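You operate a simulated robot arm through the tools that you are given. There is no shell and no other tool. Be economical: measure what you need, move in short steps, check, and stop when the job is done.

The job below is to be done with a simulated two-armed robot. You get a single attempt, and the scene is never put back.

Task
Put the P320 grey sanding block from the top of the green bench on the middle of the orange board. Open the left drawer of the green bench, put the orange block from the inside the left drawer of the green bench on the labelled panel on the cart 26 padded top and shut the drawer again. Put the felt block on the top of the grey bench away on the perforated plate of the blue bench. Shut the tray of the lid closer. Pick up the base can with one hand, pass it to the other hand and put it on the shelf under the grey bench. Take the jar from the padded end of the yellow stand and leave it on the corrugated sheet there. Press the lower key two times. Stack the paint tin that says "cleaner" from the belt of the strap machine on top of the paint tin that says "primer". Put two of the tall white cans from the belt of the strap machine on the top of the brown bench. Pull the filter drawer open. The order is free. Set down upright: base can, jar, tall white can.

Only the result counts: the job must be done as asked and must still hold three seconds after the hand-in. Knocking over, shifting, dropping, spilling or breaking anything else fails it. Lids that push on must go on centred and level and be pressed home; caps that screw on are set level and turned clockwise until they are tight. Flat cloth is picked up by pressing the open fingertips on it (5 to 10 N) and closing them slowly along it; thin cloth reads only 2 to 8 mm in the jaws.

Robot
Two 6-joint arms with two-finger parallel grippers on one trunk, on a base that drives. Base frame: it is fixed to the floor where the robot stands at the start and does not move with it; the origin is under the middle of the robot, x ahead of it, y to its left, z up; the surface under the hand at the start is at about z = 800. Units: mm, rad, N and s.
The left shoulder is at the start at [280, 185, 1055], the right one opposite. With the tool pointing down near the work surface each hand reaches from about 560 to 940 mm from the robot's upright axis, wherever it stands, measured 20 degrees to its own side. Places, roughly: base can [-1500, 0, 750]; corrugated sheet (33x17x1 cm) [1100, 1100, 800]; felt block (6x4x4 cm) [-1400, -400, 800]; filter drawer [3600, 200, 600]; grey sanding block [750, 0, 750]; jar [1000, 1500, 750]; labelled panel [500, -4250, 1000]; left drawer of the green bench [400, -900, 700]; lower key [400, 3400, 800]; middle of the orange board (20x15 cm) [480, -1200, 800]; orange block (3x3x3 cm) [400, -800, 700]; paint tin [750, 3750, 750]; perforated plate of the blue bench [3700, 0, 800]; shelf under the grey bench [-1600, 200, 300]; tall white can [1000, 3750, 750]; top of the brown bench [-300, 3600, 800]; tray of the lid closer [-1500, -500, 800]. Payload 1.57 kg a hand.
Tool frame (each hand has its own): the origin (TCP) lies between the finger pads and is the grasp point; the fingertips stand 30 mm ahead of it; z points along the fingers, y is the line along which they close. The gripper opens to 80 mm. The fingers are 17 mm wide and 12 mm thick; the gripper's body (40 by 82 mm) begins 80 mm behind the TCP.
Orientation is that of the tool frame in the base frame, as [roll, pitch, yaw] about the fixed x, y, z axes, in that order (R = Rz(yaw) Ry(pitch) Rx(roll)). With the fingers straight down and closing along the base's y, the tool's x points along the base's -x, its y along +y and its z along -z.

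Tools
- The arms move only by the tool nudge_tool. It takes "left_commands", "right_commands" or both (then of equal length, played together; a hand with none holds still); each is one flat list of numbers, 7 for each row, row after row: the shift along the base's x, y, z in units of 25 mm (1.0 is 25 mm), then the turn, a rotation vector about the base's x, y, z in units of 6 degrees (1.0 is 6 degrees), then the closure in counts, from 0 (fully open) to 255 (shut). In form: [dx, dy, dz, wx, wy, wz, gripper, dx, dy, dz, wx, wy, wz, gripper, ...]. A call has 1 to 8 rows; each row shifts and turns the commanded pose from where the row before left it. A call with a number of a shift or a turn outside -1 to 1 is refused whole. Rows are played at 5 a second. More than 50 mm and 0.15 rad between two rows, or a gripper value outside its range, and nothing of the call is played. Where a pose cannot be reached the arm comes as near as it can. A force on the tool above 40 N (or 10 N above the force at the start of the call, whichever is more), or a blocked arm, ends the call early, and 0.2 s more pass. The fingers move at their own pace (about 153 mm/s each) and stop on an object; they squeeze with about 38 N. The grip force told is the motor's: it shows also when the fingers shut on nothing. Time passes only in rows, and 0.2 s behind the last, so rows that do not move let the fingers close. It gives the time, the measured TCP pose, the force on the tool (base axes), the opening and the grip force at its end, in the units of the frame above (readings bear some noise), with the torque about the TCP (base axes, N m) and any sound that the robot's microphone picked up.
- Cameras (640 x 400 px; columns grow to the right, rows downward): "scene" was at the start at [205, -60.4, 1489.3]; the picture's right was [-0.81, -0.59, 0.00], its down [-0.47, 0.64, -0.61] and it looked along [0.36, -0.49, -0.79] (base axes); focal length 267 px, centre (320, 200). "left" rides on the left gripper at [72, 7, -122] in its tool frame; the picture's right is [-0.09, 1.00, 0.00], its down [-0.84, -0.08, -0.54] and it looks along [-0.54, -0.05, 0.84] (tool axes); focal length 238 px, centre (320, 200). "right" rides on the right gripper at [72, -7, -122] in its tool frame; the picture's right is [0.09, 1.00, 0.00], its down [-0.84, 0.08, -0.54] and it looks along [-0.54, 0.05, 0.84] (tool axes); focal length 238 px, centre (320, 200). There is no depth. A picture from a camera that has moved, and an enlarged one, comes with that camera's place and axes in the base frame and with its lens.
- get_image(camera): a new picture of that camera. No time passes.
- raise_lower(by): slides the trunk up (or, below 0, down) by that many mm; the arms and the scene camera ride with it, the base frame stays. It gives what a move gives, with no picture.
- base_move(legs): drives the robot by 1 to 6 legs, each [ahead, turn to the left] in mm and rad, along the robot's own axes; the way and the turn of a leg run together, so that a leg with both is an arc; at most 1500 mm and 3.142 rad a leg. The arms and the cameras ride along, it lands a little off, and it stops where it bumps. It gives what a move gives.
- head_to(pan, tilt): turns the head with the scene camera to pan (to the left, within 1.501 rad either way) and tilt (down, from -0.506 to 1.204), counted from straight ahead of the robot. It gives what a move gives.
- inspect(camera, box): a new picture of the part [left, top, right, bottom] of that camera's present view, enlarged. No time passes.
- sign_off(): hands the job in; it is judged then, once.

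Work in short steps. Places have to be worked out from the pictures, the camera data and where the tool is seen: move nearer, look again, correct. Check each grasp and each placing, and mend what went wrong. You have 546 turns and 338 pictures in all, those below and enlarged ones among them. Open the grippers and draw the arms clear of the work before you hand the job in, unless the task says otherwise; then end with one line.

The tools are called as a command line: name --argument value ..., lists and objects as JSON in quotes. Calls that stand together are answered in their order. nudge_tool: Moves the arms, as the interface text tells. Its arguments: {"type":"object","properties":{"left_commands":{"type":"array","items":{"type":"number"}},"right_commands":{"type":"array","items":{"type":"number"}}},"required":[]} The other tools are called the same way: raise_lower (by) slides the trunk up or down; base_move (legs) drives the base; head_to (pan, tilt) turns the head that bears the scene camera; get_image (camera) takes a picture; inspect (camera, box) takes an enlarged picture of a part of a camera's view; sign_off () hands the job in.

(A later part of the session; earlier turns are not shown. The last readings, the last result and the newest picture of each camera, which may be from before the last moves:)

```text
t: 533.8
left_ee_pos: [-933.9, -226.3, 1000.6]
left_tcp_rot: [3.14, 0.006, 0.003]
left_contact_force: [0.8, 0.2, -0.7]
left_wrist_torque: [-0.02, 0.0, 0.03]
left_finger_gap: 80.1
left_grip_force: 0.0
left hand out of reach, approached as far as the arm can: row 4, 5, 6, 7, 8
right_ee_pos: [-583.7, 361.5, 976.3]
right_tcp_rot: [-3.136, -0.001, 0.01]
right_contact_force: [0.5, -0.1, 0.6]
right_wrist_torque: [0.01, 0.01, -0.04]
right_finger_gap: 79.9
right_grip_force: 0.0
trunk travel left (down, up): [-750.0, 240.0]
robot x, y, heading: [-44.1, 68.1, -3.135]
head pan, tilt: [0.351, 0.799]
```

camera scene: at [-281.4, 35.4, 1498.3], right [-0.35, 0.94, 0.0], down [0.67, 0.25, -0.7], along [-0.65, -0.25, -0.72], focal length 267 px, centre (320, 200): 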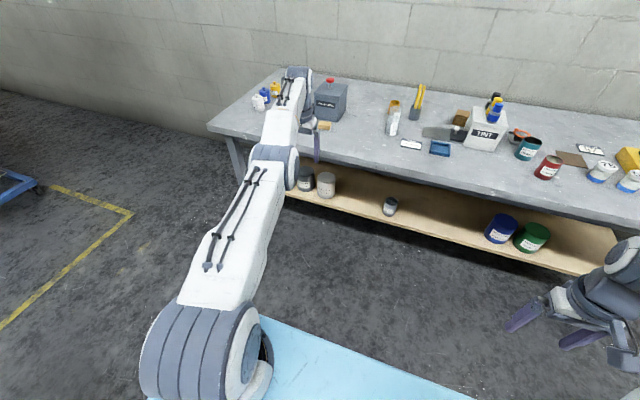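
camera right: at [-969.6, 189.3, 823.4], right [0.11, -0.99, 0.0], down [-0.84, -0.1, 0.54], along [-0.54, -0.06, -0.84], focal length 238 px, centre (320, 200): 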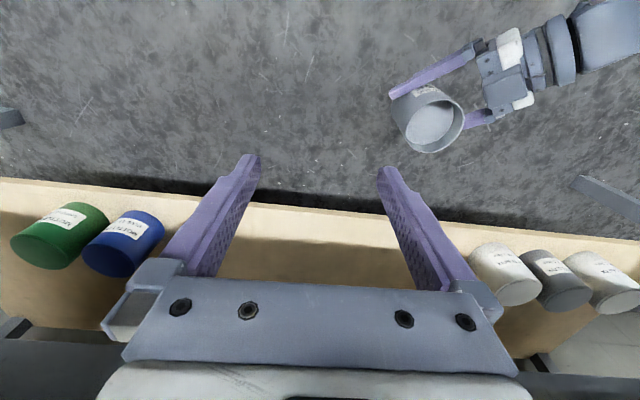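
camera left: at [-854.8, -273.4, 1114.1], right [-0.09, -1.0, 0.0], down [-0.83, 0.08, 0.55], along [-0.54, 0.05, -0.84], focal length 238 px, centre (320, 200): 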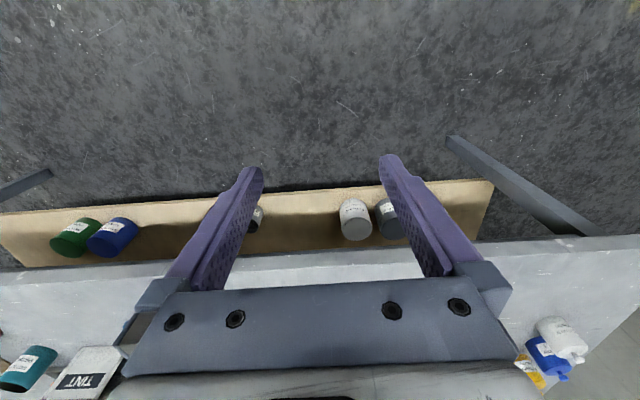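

The left elbow seems flipped into an elbow-down branch by the low shelf work. I test whether raising the hand high lets it come inward.

nudge_tool --left_commands '[0, 0, 1, 0, 0, 0, 0, 0, 0, 1, 0, 0, 0, 0, 0, 0, 1, 0, 0, 0, 0, 0, 0, 1, 0, 0, 0, 0, 0, 0, 1, 0, 0, 0, 0, 0, 0, 1, 0, 0, 0, 0, 0.5, 0, 0.5, 0, 0, 0, 0, 0.5, 0, 0.5, 0, 0, 0, 0]'

nudge_tool --left_commands '[0.6, 0, 0.2, 0, 0, 0, 0, 0.6, 0, 0.2, 0, 0, 0, 0, 0.6, 0, 0.2, 0, 0, 0, 0, 0.6, 0, 0.2, 0, 0, 0, 0, 0.6, 0, 0.2, 0, 0, 0, 0, 0.6, 0, 0.2, 0, 0, 0, 0]'

get_image --camera "scene"

```text
t: 535.6
left_ee_pos: [-895.6, -221.5, 1155.0]
left_tcp_rot: [3.141, 0.004, 0.003]
left_contact_force: [0.2, 0.7, -0.7]
left_wrist_torque: [0.01, 0.01, -0.03]
left_finger_gap: 80.1
left_grip_force: 0.0
left hand out of reach, approached as far as the arm can: row 2, 3, 4, 5, 6, 7, 8
right_ee_pos: [-583.3, 361.5, 977.1]
right_tcp_rot: [-3.137, -0.002, 0.01]
right_contact_force: [0.4, 0.1, 0.0]
right_wrist_torque: [0.0, 0.0, 0.03]
right_finger_gap: 79.7
right_grip_force: 0.0
trunk travel left (down, up): [-750.0, 240.0]
robot x, y, heading: [-46.5, 64.8, -3.136]
head pan, tilt: [0.351, 0.799]
```

```text
t: 537.0
left_ee_pos: [-896.5, -221.8, 1155.8]
left_tcp_rot: [-3.142, 0.007, 0.002]
left_contact_force: [-0.3, 0.6, 0.5]
left_wrist_torque: [0.04, 0.0, 0.02]
left_finger_gap: 79.8
left_grip_force: 0.1
left hand out of reach, approached as far as the arm can: row 1, 2, 3, 4, 5, 6
right_ee_pos: [-584.8, 361.1, 976.7]
right_tcp_rot: [-3.136, -0.003, 0.01]
right_contact_force: [-0.3, -0.2, 1.0]
right_wrist_torque: [-0.03, 0.0, -0.01]
right_finger_gap: 79.9
right_grip_force: 0.1
trunk travel left (down, up): [-750.0, 240.0]
robot x, y, heading: [-47.7, 68.5, -3.132]
head pan, tilt: [0.351, 0.799]
```

```text
122 pictures are left
camera scene: at [-281.3, 35.4, 1498.3], right [-0.35, 0.94, 0.0], down [0.67, 0.25, -0.7], along [-0.65, -0.25, -0.72], focal length 267 px, centre (320, 200)
```

scene: 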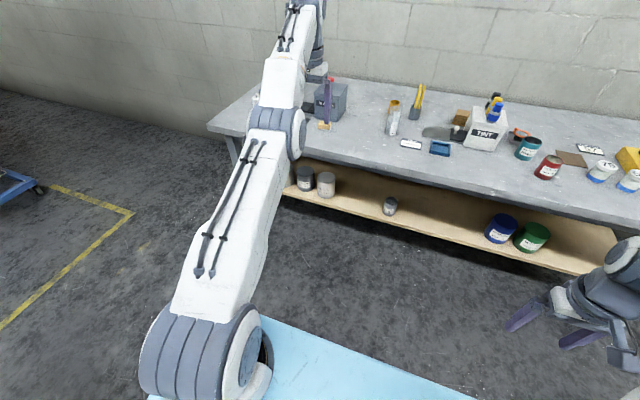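

Now it's straight but above shoulder level, like the very first trap, which freed itself by lowering. I repeat that.

nudge_tool --left_commands '[0, 0, -0.8, 0, 0, 0, 0, 0, 0, -0.8, 0, 0, 0, 0, 0, 0, -0.8, 0, 0, 0, 0, 0, 0, -0.8, 0, 0, 0, 0, 0.5, 0, 0, 0, 0, 0, 0, 0.5, 0, 0, 0, 0, 0, 0]'

nudge_tool --left_commands '[0.8, 0, 0, 0, 0, 0, 0, 0.8, 0, 0, 0, 0, 0, 0, 0.8, 0, 0, 0, 0, 0, 0, 0.8, 0, 0, 0, 0, 0, 0, 0.8, 0, 0, 0, 0, 0, 0, 0.8, 0, 0, 0, 0, 0, 0]'

```text
t: 538.4
left_ee_pos: [-915.3, -230.8, 1095.6]
left_tcp_rot: [3.142, 0.005, 0.001]
left_contact_force: [0.2, -0.6, 0.3]
left_wrist_torque: [0.0, 0.0, 0.0]
left_finger_gap: 79.9
left_grip_force: 0.1
left hand out of reach, approached as far as the arm can: row 1, 2, 3, 4, 5, 6
right_ee_pos: [-584.3, 361.3, 977.7]
right_tcp_rot: [-3.136, -0.003, 0.01]
right_contact_force: [0.7, -0.3, 0.0]
right_wrist_torque: [0.03, 0.0, -0.03]
right_finger_gap: 80.0
right_grip_force: 0.2
trunk travel left (down, up): [-750.0, 240.0]
robot x, y, heading: [-48.4, 66.8, -3.134]
head pan, tilt: [0.351, 0.799]
```

```text
t: 539.8
left_ee_pos: [-908.3, -240.8, 1109.8]
left_tcp_rot: [3.141, 0.005, 0.001]
left_contact_force: [0.0, 0.1, 0.8]
left_wrist_torque: [0.0, -0.03, -0.04]
left_finger_gap: 80.0
left_grip_force: 0.2
left hand out of reach, approached as far as the arm can: row 1, 2, 3, 4, 5, 6
right_ee_pos: [-584.6, 360.0, 977.8]
right_tcp_rot: [-3.136, -0.001, 0.011]
right_contact_force: [-0.5, 0.1, 0.5]
right_wrist_torque: [0.01, 0.0, 0.02]
right_finger_gap: 79.9
right_grip_force: 0.0
trunk travel left (down, up): [-750.0, 240.0]
robot x, y, heading: [-47.9, 63.2, -3.134]
head pan, tilt: [0.351, 0.799]
```

I replicate exactly the sequence that freed the right arm: tilt forward, partial back-tilt, then a separate call that tilts back while retracting.

nudge_tool --left_commands '[0, 0, -0.8, 0, 0, 0, 0, 0, 0, -0.8, 0, 0, 0, 0, 0, 0, -0.8, 0, 0, 0, 0, 0, 0, -0.8, 0, 0.9, 0, 0, 0, 0, 0, 0, 0.9, 0, 0, 0, 0, 0, 0, 0.9, 0, 0, 0, 0, 0, 0, 0.9, 0, 0]'

nudge_tool --left_commands '[0.8, 0, 0, 0, -0.9, 0, 0, 0.8, 0, 0, 0, -0.9, 0, 0, 0.4, 0, -0.3, 0, 0, 0, 0, 0.4, 0, -0.3, 0, 0, 0, 0]'

```text
t: 541.4
left_ee_pos: [-1004.5, -262.0, 1058.6]
left_tcp_rot: [-3.141, 0.385, 0.001]
left_contact_force: [-0.7, 0.9, 0.7]
left_wrist_torque: [0.0, 0.03, -0.02]
left_finger_gap: 80.0
left_grip_force: 0.1
left hand out of reach, approached as far as the arm can: row 1, 2, 3, 4, 5, 6, 7
right_ee_pos: [-584.7, 360.6, 976.9]
right_tcp_rot: [-3.135, -0.001, 0.011]
right_contact_force: [-0.3, 0.0, 0.9]
right_wrist_torque: [-0.01, 0.01, 0.02]
right_finger_gap: 80.1
right_grip_force: 0.0
trunk travel left (down, up): [-750.0, 240.0]
robot x, y, heading: [-47.5, 65.7, -3.131]
head pan, tilt: [0.351, 0.799]
```

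```text
t: 542.4
left_ee_pos: [-962.4, -265.6, 1047.4]
left_tcp_rot: [-3.139, 0.192, 0.003]
left_contact_force: [-0.7, -0.4, -0.5]
left_wrist_torque: [0.01, 0.04, 0.02]
left_finger_gap: 80.2
left_grip_force: 0.1
left hand out of reach, approached as far as the arm can: row 3, 4
right_ee_pos: [-585.1, 360.9, 976.3]
right_tcp_rot: [-3.135, -0.001, 0.011]
right_contact_force: [-0.4, 0.3, 0.6]
right_wrist_torque: [0.0, -0.01, 0.02]
right_finger_gap: 79.9
right_grip_force: 0.1
trunk travel left (down, up): [-750.0, 240.0]
robot x, y, heading: [-46.3, 60.8, -3.134]
head pan, tilt: [0.351, 0.799]
```

nudge_tool --left_commands '[0.8, 0, 0, 0, -0.9, 0, 0, 0.8, 0, 0, 0, -0.9, 0, 0, 0.8, 0, 0.5, 0, 0, 0, 0, 0.8, 0, 0.8, 0, 0, 0, 0, 0, 0, 1, 0, 0, 0, 0, 0, 0, 1, 0, 0, 0, 0]'

nudge_tool --left_commands '[0.15, 0, -0.3, 0, 0, 0, 0, 0.15, 0, -0.3, 0, 0, 0, 0, 0.2, 0, -0.3, 0, 0, 0, 0, 0.2, 0, -0.3, 0, 0, 0, 0, 0.3, 0, -0.3, 0, 0, 0, 0, 0.3, 0, -0.3, 0, 0, 0, 0, 0.4, 0, 0, 0, 0, 0, 0, 0.4, 0, 0, 0, 0, 0, 0]'

```text
t: 543.8
left_ee_pos: [-898.3, -268.2, 1123.4]
left_tcp_rot: [3.141, 0.006, 0.002]
left_contact_force: [0.8, 0.2, 0.8]
left_wrist_torque: [-0.01, -0.02, 0.04]
left_finger_gap: 80.0
left_grip_force: 0.1
left hand out of reach, approached as far as the arm can: row 3, 4, 5, 6
right_ee_pos: [-586.0, 360.8, 975.9]
right_tcp_rot: [-3.135, -0.003, 0.01]
right_contact_force: [0.1, 0.1, -0.2]
right_wrist_torque: [0.0, -0.04, -0.01]
right_finger_gap: 79.9
right_grip_force: 0.0
trunk travel left (down, up): [-750.0, 240.0]
robot x, y, heading: [-43.7, 65.3, -3.137]
head pan, tilt: [0.351, 0.799]
```

```text
t: 545.6
left_ee_pos: [-902.8, -283.0, 1096.9]
left_tcp_rot: [3.14, 0.005, 0.002]
left_contact_force: [-0.3, -0.9, -0.5]
left_wrist_torque: [0.02, -0.01, -0.04]
left_finger_gap: 79.8
left_grip_force: 0.0
left hand out of reach, approached as far as the arm can: row 1, 2, 3, 4, 5, 6, 7, 8
right_ee_pos: [-584.6, 359.9, 976.8]
right_tcp_rot: [-3.137, -0.002, 0.011]
right_contact_force: [0.2, 0.0, -0.4]
right_wrist_torque: [0.0, -0.02, -0.01]
right_finger_gap: 79.7
right_grip_force: 0.1
trunk travel left (down, up): [-750.0, 240.0]
robot x, y, heading: [-43.7, 66.4, -3.13]
head pan, tilt: [0.351, 0.799]
```

I try a larger lateral sweep toward the centre line, which reduces the distance from the shoulder.

nudge_tool --left_commands '[0, 1, -0.3, 0, 0, 0, 0, 0, 1, -0.3, 0, 0, 0, 0, 0, 1, -0.3, 0, 0, 0, 0, 0, 1, -0.3, 0, 0, 0, 0, 0, 1, -0.3, 0, 0, 0, 0, 0, 1, -0.3, 0, 0, 0, 0, 0.3, 1, -0.3, 0, 0, 0, 0, 0.3, 1, -0.3, 0, 0, 0, 0]'

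nudge_tool --left_commands '[0.3, 1, -0.3, 0, 0, 0, 0, 0.3, 0.5, -0.3, 0, 0, 0, 0, 0.4, 0, -0.3, 0, 0, 0, 0, 0.4, 0, -0.3, 0, 0, 0, 0, 0.4, 0, -0.3, 0, 0, 0, 0, 0.4, 0, -0.3, 0, 0, 0, 0]'

```text
t: 547.4
left_ee_pos: [-934.6, -86.9, 1046.2]
left_tcp_rot: [3.14, 0.006, 0.001]
left_contact_force: [0.1, 1.1, -1.2]
left_wrist_torque: [-0.01, 0.03, 0.02]
left_finger_gap: 79.7
left_grip_force: 0.0
left hand out of reach, approached as far as the arm can: row 1, 2, 3, 4, 5, 7, 8
right_ee_pos: [-584.3, 360.4, 977.2]
right_tcp_rot: [-3.136, 0.0, 0.011]
right_contact_force: [0.9, -0.6, -0.5]
right_wrist_torque: [-0.01, 0.01, 0.02]
right_finger_gap: 79.9
right_grip_force: 0.1
trunk travel left (down, up): [-750.0, 240.0]
robot x, y, heading: [-44.9, 67.3, -3.135]
head pan, tilt: [0.351, 0.799]
```

```text
t: 548.8
left_ee_pos: [-936.4, -42.0, 1010.5]
left_tcp_rot: [3.142, 0.004, 0.002]
left_contact_force: [0.6, -0.3, 1.0]
left_wrist_torque: [0.0, 0.03, 0.0]
left_finger_gap: 79.8
left_grip_force: 0.0
left hand out of reach, approached as far as the arm can: row 1, 2, 3, 4, 5, 6
right_ee_pos: [-584.8, 361.2, 976.8]
right_tcp_rot: [-3.138, -0.001, 0.009]
right_contact_force: [-1.0, 0.4, -0.7]
right_wrist_torque: [-0.02, -0.01, 0.01]
right_finger_gap: 80.1
right_grip_force: 0.0
trunk travel left (down, up): [-750.0, 240.0]
robot x, y, heading: [-47.8, 67.0, -3.132]
head pan, tilt: [0.351, 0.799]
```

I try pure lateral motion toward the shoulder's own line (y≈-119), where slack should appear, then tiny inward steps.

nudge_tool --left_commands '[0, -0.5, 0, 0, 0, 0, 0, 0, -0.5, 0, 0, 0, 0, 0, 0, -0.5, 0, 0, 0, 0, 0, 0, -0.5, 0, 0, 0, 0, 0, 0.05, -0.5, 0, 0, 0, 0, 0, 0.1, -0.5, 0, 0, 0, 0, 0, 0.1, 0, -0.1, 0, 0, 0, 0, 0.15, 0, -0.1, 0, 0, 0, 0]'

nudge_tool --left_commands '[0.15, 0, -0.2, 0, 0, 0, 0, 0.2, 0, -0.2, 0, 0, 0, 0, 0.3, 0, -0.2, 0, 0, 0, 0, 0.4, 0, -0.1, 0, 0, 0, 0, 0.5, 0, 0, 0, 0, 0, 0, 0.6, 0, 0, 0, 0, 0, 0]'

```text
t: 550.6
left_ee_pos: [-941.2, -117.2, 1012.5]
left_tcp_rot: [3.141, 0.004, 0.0]
left_contact_force: [-0.2, 0.3, -0.4]
left_wrist_torque: [0.02, -0.02, 0.04]
left_finger_gap: 80.3
left_grip_force: 0.1
left hand out of reach, approached as far as the arm can: row 2, 5, 7, 8
right_ee_pos: [-583.9, 360.7, 975.6]
right_tcp_rot: [-3.137, -0.002, 0.011]
right_contact_force: [0.1, -0.3, -0.5]
right_wrist_torque: [-0.02, 0.0, 0.06]
right_finger_gap: 80.1
right_grip_force: 0.1
trunk travel left (down, up): [-750.0, 240.0]
robot x, y, heading: [-46.8, 65.7, -3.13]
head pan, tilt: [0.351, 0.799]
```

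```text
t: 552.0
left_ee_pos: [-943.1, -118.1, 998.4]
left_tcp_rot: [3.141, 0.004, 0.002]
left_contact_force: [0.7, 0.6, -0.2]
left_wrist_torque: [-0.02, -0.02, -0.05]
left_finger_gap: 79.9
left_grip_force: 0.0
left hand out of reach, approached as far as the arm can: row 1, 2, 3, 4, 5, 6
right_ee_pos: [-583.9, 361.4, 977.0]
right_tcp_rot: [-3.135, -0.001, 0.011]
right_contact_force: [-0.1, 0.7, -0.7]
right_wrist_torque: [-0.01, 0.0, -0.03]
right_finger_gap: 80.2
right_grip_force: 0.1
trunk travel left (down, up): [-750.0, 240.0]
robot x, y, heading: [-48.1, 65.0, -3.125]
head pan, tilt: [0.351, 0.799]
```

I try steeper downward steps with an inward component, which should bend the elbow through tangential motion.

nudge_tool --left_commands '[0.2, 0, -1, 0, 0, 0, 0, 0.3, 0, -1, 0, 0, 0, 0, 0.3, 0, -1, 0, 0, 0, 0, 0.3, 0, -1, 0, 0, 0, 0, 0.4, 0, -0.8, 0, 0, 0, 0, 0.5, 0, -0.5, 0, 0, 0, 0, 0.6, 0, 0, 0, 0, 0, 0, 0.6, 0, 0, 0, 0, 0, 0]'

```text
t: 553.8
left_ee_pos: [-944.4, -116.8, 865.0]
left_tcp_rot: [3.141, 0.006, 0.001]
left_contact_force: [0.2, 0.5, 0.4]
left_wrist_torque: [0.01, 0.02, 0.03]
left_finger_gap: 79.6
left_grip_force: 0.0
left hand out of reach, approached as far as the arm can: row 1, 2, 3, 4, 5, 6, 7, 8
right_ee_pos: [-585.1, 361.0, 975.8]
right_tcp_rot: [-3.137, -0.002, 0.011]
right_contact_force: [-0.1, -0.6, 0.3]
right_wrist_torque: [-0.01, 0.0, -0.02]
right_finger_gap: 79.8
right_grip_force: 0.1
trunk travel left (down, up): [-750.0, 240.0]
robot x, y, heading: [-47.7, 64.5, -3.133]
head pan, tilt: [0.351, 0.799]
```

I'll leave the left arm as it is and do the remaining work with the right arm. I raise the left hand for clearance and drive to the south end of the grey bench, facing it.

nudge_tool --left_commands '[0, 0, 1, 0, 0, 0, 0, 0, 0, 1, 0, 0, 0, 0, 0, 0, 1, 0, 0, 0, 0, 0, 0, 1, 0, 0, 0, 0, 0, 0, 1, 0, 0, 0, 0, 0, 0, 1, 0, 0, 0, 0, 0, 0, 1, 0, 0, 0, 0]'

base_move --legs '[[350, 0], [0, 1.571], [720, 0], [0, -1.571], [250, 0]]'

head_to --pan -0.1 --tilt 0.6

get_image --camera "scene"

```text
t: 555.4
left_ee_pos: [-939.3, -117.8, 1037.9]
left_tcp_rot: [3.14, 0.004, 0.001]
left_contact_force: [1.0, -1.7, 0.5]
left_wrist_torque: [0.02, -0.01, 0.02]
left_finger_gap: 80.1
left_grip_force: 0.0
left hand out of reach, approached as far as the arm can: row 7
right_ee_pos: [-584.5, 361.0, 976.9]
right_tcp_rot: [-3.136, 0.001, 0.01]
right_contact_force: [0.4, 0.6, 0.2]
right_wrist_torque: [0.0, 0.02, 0.01]
right_finger_gap: 80.0
right_grip_force: 0.0
trunk travel left (down, up): [-750.0, 240.0]
robot x, y, heading: [-48.0, 66.7, -3.128]
head pan, tilt: [0.351, 0.799]
```

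```text
t: 570.3
left_ee_pos: [-1530.9, -841.6, 1039.2]
left_tcp_rot: [-3.14, 0.007, -0.004]
left_contact_force: [0.1, -0.3, -0.1]
left_wrist_torque: [-0.01, 0.02, 0.03]
left_finger_gap: 79.9
left_grip_force: 0.1
right_ee_pos: [-1173.9, -366.3, 976.2]
right_tcp_rot: [-3.137, -0.001, 0.006]
right_contact_force: [0.2, -0.2, 0.5]
right_wrist_torque: [0.0, -0.01, 0.04]
right_finger_gap: 80.0
right_grip_force: 0.1
trunk travel left (down, up): [-750.0, 240.0]
robot x, y, heading: [-638.7, -666.1, -3.139]
head pan, tilt: [0.351, 0.799]
```

```text
t: 571.2
left_ee_pos: [-1532.1, -842.6, 1039.7]
left_tcp_rot: [-3.141, 0.007, -0.004]
left_contact_force: [0.5, -0.1, 0.2]
left_wrist_torque: [-0.03, 0.01, -0.03]
left_finger_gap: 80.3
left_grip_force: 0.1
right_ee_pos: [-1173.3, -366.9, 978.0]
right_tcp_rot: [-3.137, -0.001, 0.005]
right_contact_force: [-0.7, 0.3, 0.0]
right_wrist_torque: [0.01, 0.02, 0.04]
right_finger_gap: 79.8
right_grip_force: 0.1
trunk travel left (down, up): [-750.0, 240.0]
robot x, y, heading: [-633.0, -666.4, -3.138]
head pan, tilt: [-0.099, 0.6]
```

```text
121 pictures are left
camera scene: at [-884.6, -657.3, 1515.1], right [0.1, 1.0, 0.0], down [0.56, -0.05, -0.82], along [-0.82, 0.08, -0.57], focal length 267 px, centre (320, 200)
```

scene: 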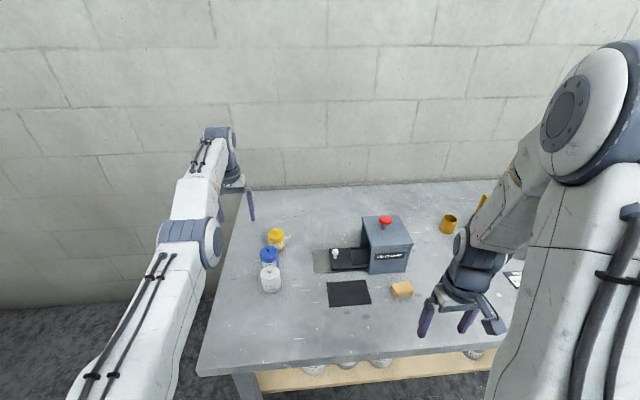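

Excellent view: the tray sticks out to the left of the lid closer. I zoom in.

inspect --camera "scene" --box '[230, 200, 430, 320]'

get_image --camera "right"

```text
3.20 times, centred on (330, 260) of scene
camera zoom: at [-884.6, -657.3, 1515.1], right [0.1, 1.0, 0.0], down [0.56, -0.05, -0.82], along [-0.82, 0.08, -0.57], focal length 853 px, centre (288, 8)
```

zoom: 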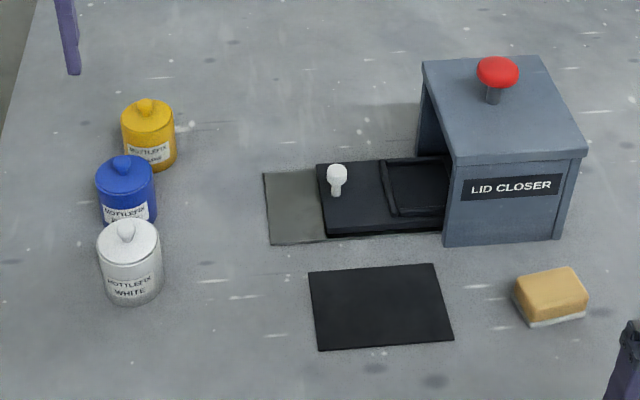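

```text
119 pictures are left
camera right: at [-1101.9, -359.4, 1098.4], right [0.1, -1.0, 0.0], down [-0.84, -0.08, 0.54], along [-0.54, -0.05, -0.84], focal length 238 px, centre (320, 200)
```

right: 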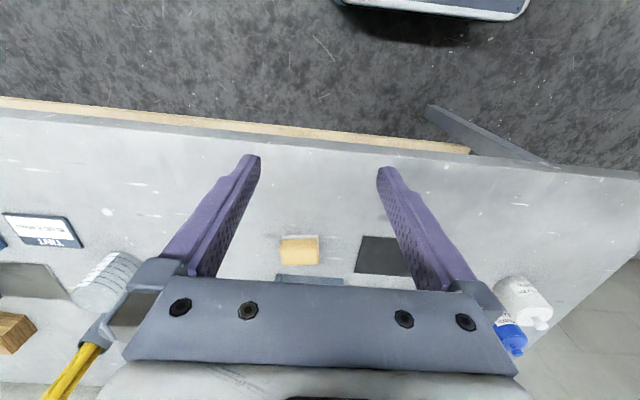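

The tray's left edge is at y≈-557 (x -1475…-1578) with a knob at (-1530, -542). I drive 70 mm nearer and bring the closed right hand to its left side, going around the lid closer.

base_move --legs '[[70, 0]]'

nudge_tool --right_commands '[-0.3, -1, 0, 0, 0, 0, 255, -0.3, -1, 0, 0, 0, 0, 255, -0.3, -1, 0, 0, 0, 0, 255, -0.3, -1, 0, 0, 0, 0, 255, -0.3, -1, 0, 0, 0, 0, 255, -0.3, -1, 0, 0, 0, 0, 255, -0.3, -1, 0, 0, 0, 0, 255, -0.3, -1, 0, 0, 0, 0, 255]'

nudge_tool --right_commands '[-1, -1, -0.3, 0, 0, 0, 255, -1, -0.4, -0.3, 0, 0, 0, 255, -1, 0, -0.3, 0, 0, 0, 255, -1, 0, -0.3, 0, 0, 0, 255, -1, 0, -0.3, 0, 0, 0, 255, -1, 0, -0.3, 0, 0, 0, 255, -1, 0, -0.3, 0, 0, 0, 255, -1, 0, -0.3, 0, 0, 0, 255]'

get_image --camera "right"

get_image --camera "scene"

```text
t: 572.2
left_ee_pos: [-1602.3, -842.9, 1039.0]
left_tcp_rot: [-3.141, 0.005, -0.003]
left_contact_force: [-0.2, -0.2, -0.5]
left_wrist_torque: [0.02, 0.02, 0.03]
left_finger_gap: 80.1
left_grip_force: 0.1
right_ee_pos: [-1245.0, -367.5, 977.4]
right_tcp_rot: [-3.136, 0.001, 0.005]
right_contact_force: [-0.5, -0.3, 0.1]
right_wrist_torque: [0.0, 0.01, 0.0]
right_finger_gap: 80.2
right_grip_force: 0.0
trunk travel left (down, up): [-750.0, 240.0]
robot x, y, heading: [-710.1, -665.4, -3.139]
head pan, tilt: [-0.099, 0.6]
```

```text
t: 574.0
left_ee_pos: [-1601.9, -844.0, 1038.7]
left_tcp_rot: [3.142, 0.006, -0.003]
left_contact_force: [-0.7, -0.4, 0.1]
left_wrist_torque: [0.04, 0.02, 0.0]
left_finger_gap: 79.8
left_grip_force: 0.0
right_ee_pos: [-1304.3, -566.2, 976.5]
right_tcp_rot: [-3.137, -0.001, 0.005]
right_contact_force: [-0.1, 0.4, 0.3]
right_wrist_torque: [0.0, 0.01, -0.02]
right_finger_gap: 0.0
right_grip_force: 21.4
trunk travel left (down, up): [-750.0, 240.0]
robot x, y, heading: [-709.0, -668.3, -3.136]
head pan, tilt: [-0.099, 0.6]
```

```text
t: 575.8
left_ee_pos: [-1601.8, -844.0, 1040.5]
left_tcp_rot: [3.141, 0.005, -0.002]
left_contact_force: [-0.3, -0.4, 0.2]
left_wrist_torque: [0.02, -0.01, 0.0]
left_finger_gap: 79.9
left_grip_force: 0.1
right_ee_pos: [-1505.2, -602.1, 915.8]
right_tcp_rot: [-3.134, -0.002, 0.005]
right_contact_force: [0.2, 0.2, -1.1]
right_wrist_torque: [-0.04, 0.0, -0.03]
right_finger_gap: 0.0
right_grip_force: 21.8
trunk travel left (down, up): [-750.0, 240.0]
robot x, y, heading: [-708.8, -665.0, -3.139]
head pan, tilt: [-0.099, 0.6]
```

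```text
118 pictures are left
camera right: at [-1433.7, -595.3, 1038.3], right [0.1, -1.0, 0.0], down [-0.84, -0.08, 0.54], along [-0.54, -0.05, -0.84], focal length 238 px, centre (320, 200)
```

right: 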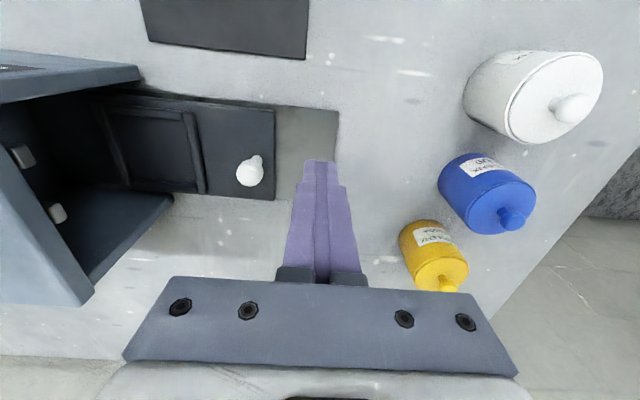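

```text
117 pictures are left
camera scene: at [-955.8, -657.7, 1515.2], right [0.1, 1.0, 0.0], down [0.56, -0.05, -0.83], along [-0.82, 0.08, -0.56], focal length 267 px, centre (320, 200)
```

scene: 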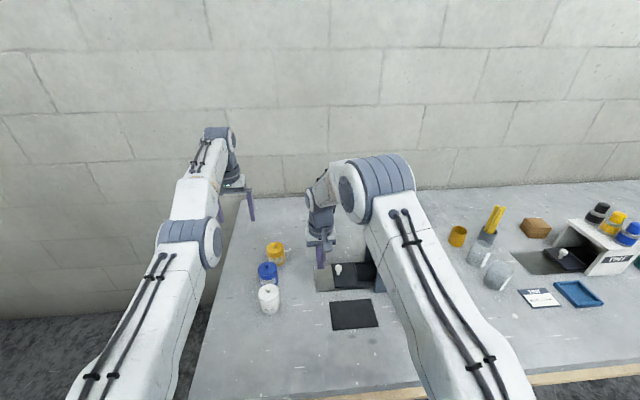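

Confirmed positions. I lower beside the tray at x≈-1530 (tips ≈ 813), then push toward +y.

nudge_tool --right_commands '[-0.5, 0, -0.8, 0, 0, 0, 255, -0.5, 0, -0.8, 0, 0, 0, 255, 0, 0, -0.8, 0, 0, 0, 255, 0, 0, -0.5, 0, 0, 0, 255]'

nudge_tool --right_commands '[0, 0.6, 0, 0, 0, 0, 255, 0, 0.6, 0, 0, 0, 0, 255, 0, 0.6, 0, 0, 0, 0, 255, 0, 0.6, 0, 0, 0, 0, 255, 0, 0.6, 0, 0, 0, 0, 255]'

get_image --camera "right"

```text
t: 576.8
left_ee_pos: [-1602.6, -844.0, 1038.8]
left_tcp_rot: [3.141, 0.006, -0.003]
left_contact_force: [0.4, 0.8, -0.6]
left_wrist_torque: [0.01, 0.03, -0.01]
left_finger_gap: 80.1
left_grip_force: 0.0
right_ee_pos: [-1531.1, -602.0, 843.9]
right_tcp_rot: [-3.136, 0.0, 0.005]
right_contact_force: [1.1, -0.9, 0.1]
right_wrist_torque: [0.02, 0.0, -0.03]
right_finger_gap: 0.1
right_grip_force: 20.9
trunk travel left (down, up): [-750.0, 240.0]
robot x, y, heading: [-713.5, -666.0, -3.14]
head pan, tilt: [-0.099, 0.6]
```

```text
t: 578.0
left_ee_pos: [-1601.7, -844.1, 1039.3]
left_tcp_rot: [3.141, 0.005, -0.004]
left_contact_force: [-0.4, -0.3, -0.1]
left_wrist_torque: [0.0, -0.01, -0.02]
left_finger_gap: 79.9
left_grip_force: 0.1
right_ee_pos: [-1529.7, -528.0, 844.7]
right_tcp_rot: [-3.136, -0.001, 0.005]
right_contact_force: [0.3, -0.3, 0.1]
right_wrist_torque: [0.01, 0.0, 0.06]
right_finger_gap: 0.0
right_grip_force: 21.2
trunk travel left (down, up): [-750.0, 240.0]
robot x, y, heading: [-708.0, -669.6, -3.14]
head pan, tilt: [-0.099, 0.6]
```

```text
116 pictures are left
camera right: at [-1458.9, -520.1, 966.7], right [0.1, -1.0, 0.0], down [-0.84, -0.09, 0.54], along [-0.54, -0.05, -0.84], focal length 238 px, centre (320, 200)
```

right: 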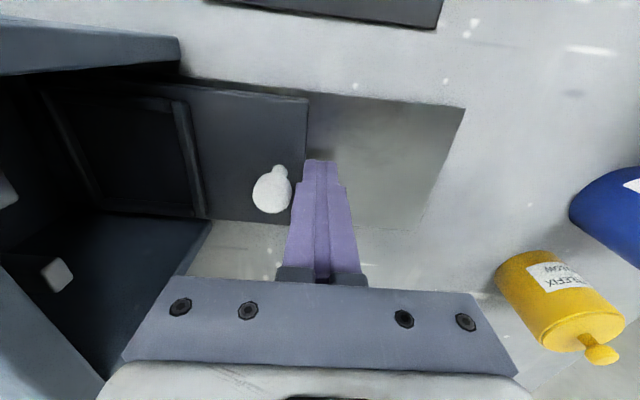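

The tray slides in with the finger. I keep pushing in smaller steps until it stops.

nudge_tool --right_commands '[0, 0.5, 0, 0, 0, 0, 255, 0, 0.5, 0, 0, 0, 0, 255, 0, 0.4, 0, 0, 0, 0, 255, 0, 0.4, 0, 0, 0, 0, 255, 0, 0.4, 0, 0, 0, 0, 255]'

get_image --camera "right"

```text
t: 578.9
left_ee_pos: [-1601.7, -846.0, 1040.0]
left_tcp_rot: [-3.141, 0.008, 0.001]
left_contact_force: [1.1, -0.6, -0.4]
left_wrist_torque: [0.0, 0.0, 0.0]
left_finger_gap: 79.9
left_grip_force: 0.1
right_ee_pos: [-1530.8, -504.1, 845.0]
right_tcp_rot: [3.136, -0.001, 0.009]
right_contact_force: [0.9, -10.2, 0.8]
right_wrist_torque: [-0.25, -0.04, -0.08]
right_finger_gap: 0.0
right_grip_force: 21.6
trunk travel left (down, up): [-750.0, 240.0]
robot x, y, heading: [-712.4, -669.8, -3.134]
head pan, tilt: [-0.099, 0.6]
stopped in row 4 (right hand): the force on the tool passed its limit at 50 N (the readings are from after the stop); the commanded pose is now the measured one
```

```text
115 pictures are left
camera right: at [-1459.0, -496.3, 966.3], right [0.1, -0.99, 0.01], down [-0.84, -0.08, 0.54], along [-0.54, -0.06, -0.84], focal length 238 px, centre (320, 200)
```

right: 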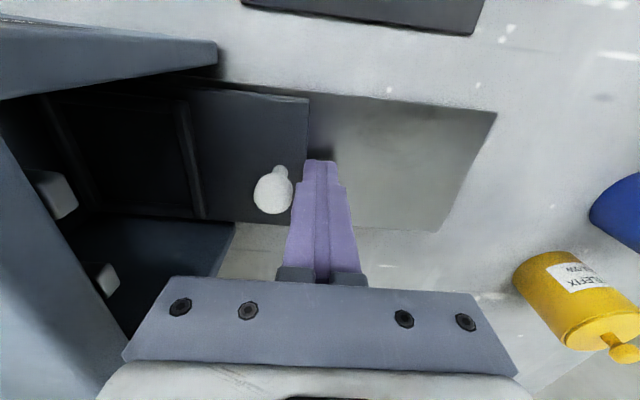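

The tray hit its end stop (50 N): shut. I withdraw the hand, and go around to above the felt block at about (-1368, -360).

nudge_tool --right_commands '[0, -0.8, 0, 0, 0, 0, 255, 0, -0.2, 1, 0, 0, 0, 255, 0, 0, 1, 0, 0, 0, 255, 0, 0, 1, 0, 0, 0, 255, 0.5, 0, 0.8, 0, 0, 0, 255, 1, 0, 0, 0, 0, 0, 255, 1, 0, 0, 0, 0, 0, 255, 1, 0, 0, 0, 0, 0, 255]'

nudge_tool --right_commands '[1, 0.2, 0, 0, 0, 0, 0, 1, 0.5, 0, 0, 0, 0, 0, 0.8, 1, 0, 0, 0, 0, 0, 0, 1, 0, 0, 0, 0, 0, 0, 1, 0, 0, 0, 0, 0, 0, 1, 0, 0, 0, 0, 0, 0, 1, 0, 0, 0, 0, 0, 0, 1, 0, 0, 0, 0, 0]'

get_image --camera "right"

inspect --camera "scene" --box '[280, 200, 480, 340]'

```text
t: 580.7
left_ee_pos: [-1603.0, -846.6, 1038.1]
left_tcp_rot: [-3.14, 0.004, 0.0]
left_contact_force: [0.0, 0.0, 0.7]
left_wrist_torque: [0.01, 0.01, 0.0]
left_finger_gap: 79.9
left_grip_force: 0.0
right_ee_pos: [-1443.7, -527.2, 939.9]
right_tcp_rot: [3.136, -0.002, 0.009]
right_contact_force: [-1.2, -0.5, 0.6]
right_wrist_torque: [0.0, 0.0, 0.01]
right_finger_gap: 0.0
right_grip_force: 21.3
trunk travel left (down, up): [-750.0, 240.0]
robot x, y, heading: [-708.8, -664.4, -3.136]
head pan, tilt: [-0.099, 0.6]
```

```text
t: 582.5
left_ee_pos: [-1601.7, -846.4, 1038.5]
left_tcp_rot: [-3.142, 0.005, -0.001]
left_contact_force: [1.0, 0.1, 0.3]
left_wrist_torque: [0.01, -0.03, 0.01]
left_finger_gap: 79.9
left_grip_force: 0.1
right_ee_pos: [-1372.2, -359.9, 938.3]
right_tcp_rot: [3.137, -0.004, 0.01]
right_contact_force: [1.1, 0.2, -0.3]
right_wrist_torque: [-0.03, -0.04, 0.02]
right_finger_gap: 80.0
right_grip_force: 0.1
trunk travel left (down, up): [-750.0, 240.0]
robot x, y, heading: [-708.8, -665.4, -3.138]
head pan, tilt: [-0.099, 0.6]
```

```text
114 pictures are left
camera right: at [-1301.8, -351.5, 1061.1], right [0.1, -0.99, 0.01], down [-0.84, -0.08, 0.54], along [-0.54, -0.06, -0.84], focal length 238 px, centre (320, 200)
```

right: 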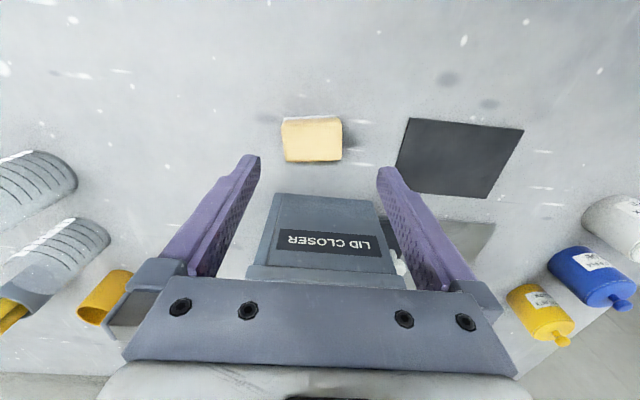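

```text
2.86 times, centred on (380, 270) of scene
camera zoom: at [-955.9, -658.7, 1515.2], right [0.09, 1.0, 0.0], down [0.56, -0.05, -0.83], along [-0.82, 0.08, -0.56], focal length 762 px, centre (149, 0)
```

zoom: 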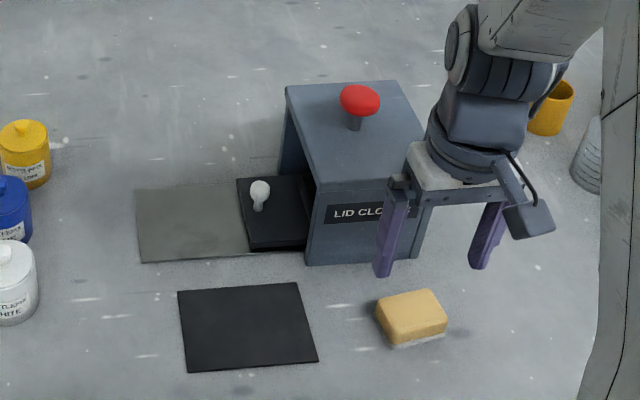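

The tray is now seated in the housing. The felt block's centre is (-1375, -354), top z≈840; I descend and grip it along its length.

nudge_tool --right_commands '[-0.12, 0.24, -0.8, 0, 0, 0, 0, 0, 0, -0.8, 0, 0, 0, 0, 0, 0, -0.8, 0, 0, 0, 0, 0, 0, -0.8, 0, 0, 0, 0, 0, 0, -0.7, 0, 0, 0, 0, 0, 0, 0, 0, 0, 0, 255, 0, 0, 0, 0, 0, 0, 255, 0, 0, 0, 0, 0, 0, 255]'

nudge_tool --right_commands '[0, 0, 0.8, 0, 0, 0, 255, 0, 0, 0.9, 0, 0, 0, 255, 0.3, 0.2, 0.9, 0, 0, 0, 255, 0.5, 0.2, 0.9, 0, 0, 0, 255, 0.6, 0.2, 0.9, 0, 0, 0, 255, 0.8, 0.2, 0.7, 0, 0, 0, 255, 0.8, 0.2, 0.6, 0, 0, 0, 255]'

get_image --camera "right"

```text
t: 584.3
left_ee_pos: [-1602.1, -845.8, 1039.1]
left_tcp_rot: [3.14, 0.004, -0.001]
left_contact_force: [1.0, 0.7, 0.5]
left_wrist_torque: [-0.04, 0.01, 0.01]
left_finger_gap: 80.1
left_grip_force: 0.0
right_ee_pos: [-1375.6, -354.3, 842.2]
right_tcp_rot: [3.136, -0.002, 0.008]
right_contact_force: [-0.8, 0.8, 0.5]
right_wrist_torque: [-0.04, -0.05, -0.02]
right_finger_gap: 60.9
right_grip_force: 38.1
trunk travel left (down, up): [-750.0, 240.0]
robot x, y, heading: [-710.7, -665.1, -3.136]
head pan, tilt: [-0.099, 0.6]
```

```text
t: 585.9
left_ee_pos: [-1602.9, -847.0, 1038.7]
left_tcp_rot: [3.141, 0.006, 0.0]
left_contact_force: [-0.6, 0.0, -0.6]
left_wrist_torque: [0.03, 0.01, -0.02]
left_finger_gap: 80.2
left_grip_force: 0.0
right_ee_pos: [-1302.0, -328.9, 984.5]
right_tcp_rot: [3.134, -0.004, 0.009]
right_contact_force: [-0.7, -0.3, -0.7]
right_wrist_torque: [0.01, -0.01, 0.03]
right_finger_gap: 60.8
right_grip_force: 38.6
trunk travel left (down, up): [-750.0, 240.0]
robot x, y, heading: [-706.8, -664.9, -3.131]
head pan, tilt: [-0.099, 0.6]
```

```text
112 pictures are left
camera right: at [-1229.6, -320.7, 1106.2], right [0.1, -0.99, 0.01], down [-0.84, -0.08, 0.54], along [-0.54, -0.06, -0.84], focal length 238 px, centre (320, 200)
```

right: 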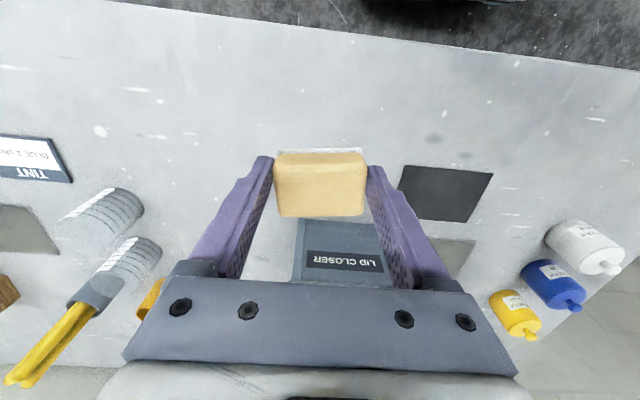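

The felt block is held. Next I drive the long free route: north, then east past the strap machine, to reach the blue bench.

base_move --legs '[[-250, 0], [0, -1.575], [1500, 0], [1415, 0], [0, -1.571]]'

head_to --pan 0 --tilt 0.4

get_image --camera "scene"

```text
t: 609.0
left_ee_pos: [398.3, 2447.1, 1038.7]
left_tcp_rot: [3.141, 0.005, -3.131]
left_contact_force: [-0.5, 0.5, 0.0]
left_wrist_torque: [-0.03, 0.0, 0.01]
left_finger_gap: 80.1
left_grip_force: 0.1
right_ee_pos: [105.2, 1927.2, 984.2]
right_tcp_rot: [3.137, -0.004, -3.122]
right_contact_force: [1.0, 0.7, -1.4]
right_wrist_torque: [-0.02, 0.0, -0.02]
right_finger_gap: 58.7
right_grip_force: 38.1
trunk travel left (down, up): [-750.0, 240.0]
robot x, y, heading: [-494.5, 2257.7, 0.018]
head pan, tilt: [-0.099, 0.6]
```

```text
t: 609.8
left_ee_pos: [398.5, 2447.1, 1039.6]
left_tcp_rot: [3.14, 0.004, -3.131]
left_contact_force: [0.3, -0.6, 0.0]
left_wrist_torque: [-0.02, 0.02, -0.01]
left_finger_gap: 79.8
left_grip_force: 0.1
right_ee_pos: [103.3, 1927.0, 983.8]
right_tcp_rot: [3.136, -0.003, -3.123]
right_contact_force: [-0.7, 0.3, 0.3]
right_wrist_torque: [0.01, 0.0, 0.02]
right_finger_gap: 58.9
right_grip_force: 37.6
trunk travel left (down, up): [-750.0, 240.0]
robot x, y, heading: [-490.6, 2257.8, 0.017]
head pan, tilt: [0.0, 0.4]
```

```text
111 pictures are left
camera scene: at [-238.5, 2262.3, 1533.3], right [0.02, -1.0, 0.0], down [-0.39, -0.01, -0.92], along [0.92, 0.01, -0.39], focal length 267 px, centre (320, 200)
```

scene: 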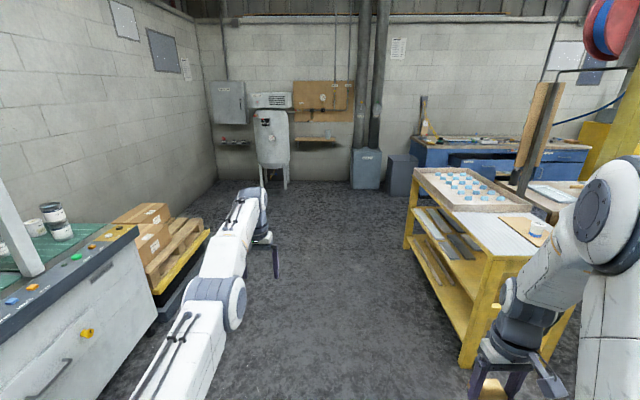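

The way is free. I continue east, then turn south along the blue bench.

base_move --legs '[[0, -0.017], [1500, 0], [1455, 0], [0, -1.571], [1500, 0], [1180, 0]]'

get_image --camera "scene"

```text
t: 633.3
left_ee_pos: [2568.0, 159.9, 1040.8]
left_tcp_rot: [-3.141, -0.017, 1.528]
left_contact_force: [-0.2, 0.0, 0.7]
left_wrist_torque: [-0.03, -0.04, -0.03]
left_finger_gap: 79.8
left_grip_force: 0.0
right_ee_pos: [2062.9, 490.9, 986.0]
right_tcp_rot: [3.136, -0.002, 1.537]
right_contact_force: [-0.4, 0.3, -1.0]
right_wrist_torque: [-0.02, 0.0, 0.0]
right_finger_gap: 58.8
right_grip_force: 37.7
trunk travel left (down, up): [-750.0, 240.0]
robot x, y, heading: [2433.5, 1065.3, -1.696]
head pan, tilt: [0.0, 0.4]
stopped in leg 5: the robot was blocked; the commanded pose is now the measured one
```

```text
110 pictures are left
camera scene: at [2402.5, 818.1, 1533.8], right [-0.99, 0.12, 0.0], down [0.05, 0.39, -0.92], along [-0.11, -0.91, -0.39], focal length 267 px, centre (320, 200)
```

scene: 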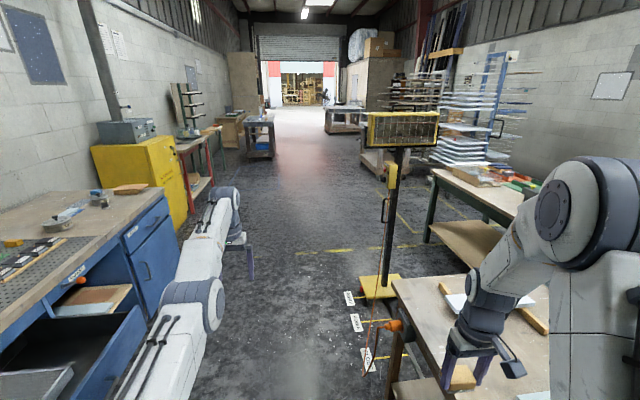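

Blocked on the way south. I look to the right side to see what the robot touches.

head_to --pan -1.4 --tilt 1.0

get_image --camera "scene"

```text
t: 634.9
left_ee_pos: [2567.8, 159.6, 1039.7]
left_tcp_rot: [-3.141, -0.019, 1.531]
left_contact_force: [0.0, 0.1, 0.6]
left_wrist_torque: [0.0, 0.03, -0.01]
left_finger_gap: 79.9
left_grip_force: 0.0
right_ee_pos: [2064.0, 489.4, 983.0]
right_tcp_rot: [3.136, -0.003, 1.539]
right_contact_force: [0.0, 0.3, -0.1]
right_wrist_torque: [0.03, 0.01, 0.02]
right_finger_gap: 59.0
right_grip_force: 38.1
trunk travel left (down, up): [-750.0, 240.0]
robot x, y, heading: [2431.4, 1068.4, -1.696]
head pan, tilt: [-1.4, 1.0]
```

```text
109 pictures are left
camera scene: at [2344.7, 905.3, 1483.2], right [-0.05, 1.0, 0.0], down [0.84, 0.04, -0.54], along [-0.54, -0.03, -0.84], focal length 267 px, centre (320, 200)
```

scene: 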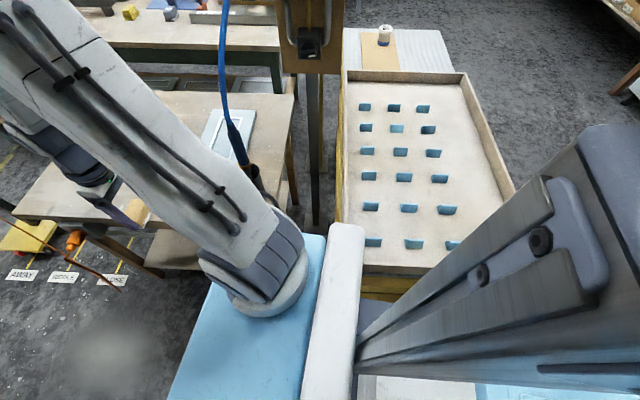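

The robot's right side touches the yellow stand's corner, and the right arm is close to a hose. I back up along my own axis, bring the right hand nearer the centre, and steer a bit further east.

base_move --legs '[[-700, 0]]'

nudge_tool --right_commands '[1, -0.3, 0.2, 0, 0, 0, 255, 1, -0.3, 0.2, 0, 0, 0, 255, 1, -0.3, 0.2, 0, 0, 0, 255, 1, -0.3, 0.2, 0, 0, 0, 255, 1, -0.3, 0, 0, 0, 0, 255, 1, -0.3, 0, 0, 0, 0, 255, 1, -0.3, 0, 0, 0, 0, 255, 1, -0.3, 0, 0, 0, 0, 255]'

get_image --camera "scene"

```text
t: 638.7
left_ee_pos: [2652.1, 853.4, 1039.2]
left_tcp_rot: [-3.139, -0.019, 1.524]
left_contact_force: [-0.1, 0.0, -0.5]
left_wrist_torque: [0.03, 0.0, 0.03]
left_finger_gap: 80.0
left_grip_force: 0.0
right_ee_pos: [2149.2, 1188.2, 983.9]
right_tcp_rot: [3.137, -0.002, 1.531]
right_contact_force: [0.2, 0.5, -0.1]
right_wrist_torque: [0.01, -0.04, 0.01]
right_finger_gap: 58.8
right_grip_force: 37.8
trunk travel left (down, up): [-750.0, 240.0]
robot x, y, heading: [2521.7, 1764.3, -1.703]
head pan, tilt: [-1.4, 1.0]
```

```text
t: 640.5
left_ee_pos: [2652.1, 854.2, 1039.6]
left_tcp_rot: [-3.14, -0.018, 1.523]
left_contact_force: [-0.7, 0.5, -0.4]
left_wrist_torque: [-0.02, -0.02, -0.01]
left_finger_gap: 80.0
left_grip_force: 0.0
right_ee_pos: [2349.1, 1128.3, 1005.2]
right_tcp_rot: [3.135, -0.001, 1.53]
right_contact_force: [0.3, -0.9, -0.3]
right_wrist_torque: [-0.02, -0.02, 0.03]
right_finger_gap: 58.7
right_grip_force: 38.0
trunk travel left (down, up): [-750.0, 240.0]
robot x, y, heading: [2521.1, 1765.6, -1.697]
head pan, tilt: [-1.4, 1.0]
```

```text
108 pictures are left
camera scene: at [2433.0, 1601.7, 1483.2], right [-0.04, 1.0, 0.0], down [0.84, 0.03, -0.54], along [-0.54, -0.02, -0.84], focal length 267 px, centre (320, 200)
```

scene: 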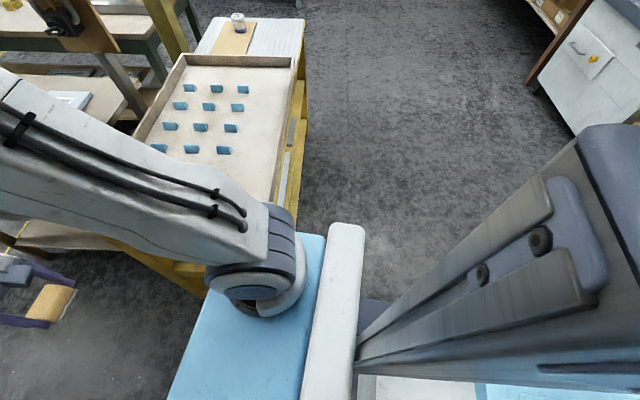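

The stand and jar look undisturbed. I turn slightly east of south and drive on.

base_move --legs '[[0, 0.15], [1200, 0]]'

base_move --legs '[[990, 0]]'

head_to --pan 0.8 --tilt 0.6

get_image --camera "scene"

```text
t: 647.2
left_ee_pos: [2819.5, -312.3, 1039.2]
left_tcp_rot: [-3.141, -0.017, 1.68]
left_contact_force: [0.3, -0.4, -0.1]
left_wrist_torque: [0.01, -0.02, 0.01]
left_finger_gap: 79.8
left_grip_force: 0.0
right_ee_pos: [2477.0, -89.2, 1004.6]
right_tcp_rot: [3.138, -0.002, 1.688]
right_contact_force: [0.4, -0.9, -1.5]
right_wrist_torque: [0.02, -0.01, -0.02]
right_finger_gap: 58.9
right_grip_force: 38.2
trunk travel left (down, up): [-750.0, 240.0]
robot x, y, heading: [2550.7, 567.1, -1.548]
head pan, tilt: [-1.4, 1.0]
```

```text
t: 652.3
left_ee_pos: [2833.6, -1301.9, 1039.5]
left_tcp_rot: [-3.139, -0.016, 1.673]
left_contact_force: [-0.6, 0.1, 1.0]
left_wrist_torque: [0.02, 0.01, 0.01]
left_finger_gap: 80.1
left_grip_force: 0.1
right_ee_pos: [2493.2, -1075.5, 1004.7]
right_tcp_rot: [3.136, -0.003, 1.681]
right_contact_force: [0.4, -0.5, -0.8]
right_wrist_torque: [0.01, -0.05, 0.01]
right_finger_gap: 58.6
right_grip_force: 38.1
trunk travel left (down, up): [-750.0, 240.0]
robot x, y, heading: [2570.6, -422.4, -1.557]
head pan, tilt: [-1.4, 1.0]
```

```text
t: 654.4
left_ee_pos: [2833.4, -1302.9, 1040.0]
left_tcp_rot: [-3.138, -0.019, 1.672]
left_contact_force: [-0.1, -0.1, 0.7]
left_wrist_torque: [-0.01, -0.01, 0.01]
left_finger_gap: 80.1
left_grip_force: 0.2
right_ee_pos: [2492.5, -1076.6, 1004.4]
right_tcp_rot: [3.135, -0.004, 1.68]
right_contact_force: [0.2, 0.4, -1.1]
right_wrist_torque: [0.0, 0.03, -0.01]
right_finger_gap: 58.9
right_grip_force: 37.7
trunk travel left (down, up): [-750.0, 240.0]
robot x, y, heading: [2567.9, -425.0, -1.55]
head pan, tilt: [0.799, 0.6]
```

```text
107 pictures are left
camera scene: at [2638.9, -643.2, 1515.1], right [-0.68, -0.73, 0.0], down [-0.41, 0.39, -0.82], along [0.6, -0.56, -0.57], focal length 267 px, centre (320, 200)
```

scene: 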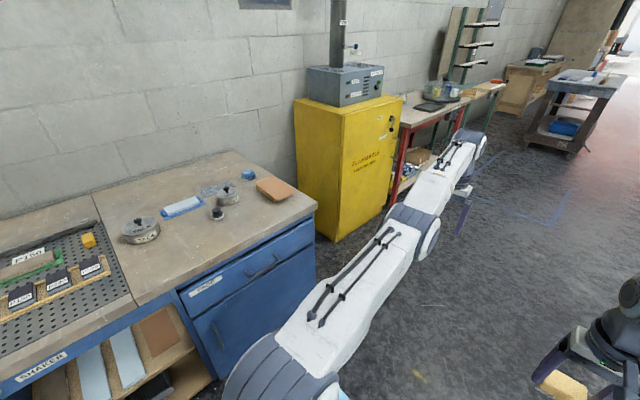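

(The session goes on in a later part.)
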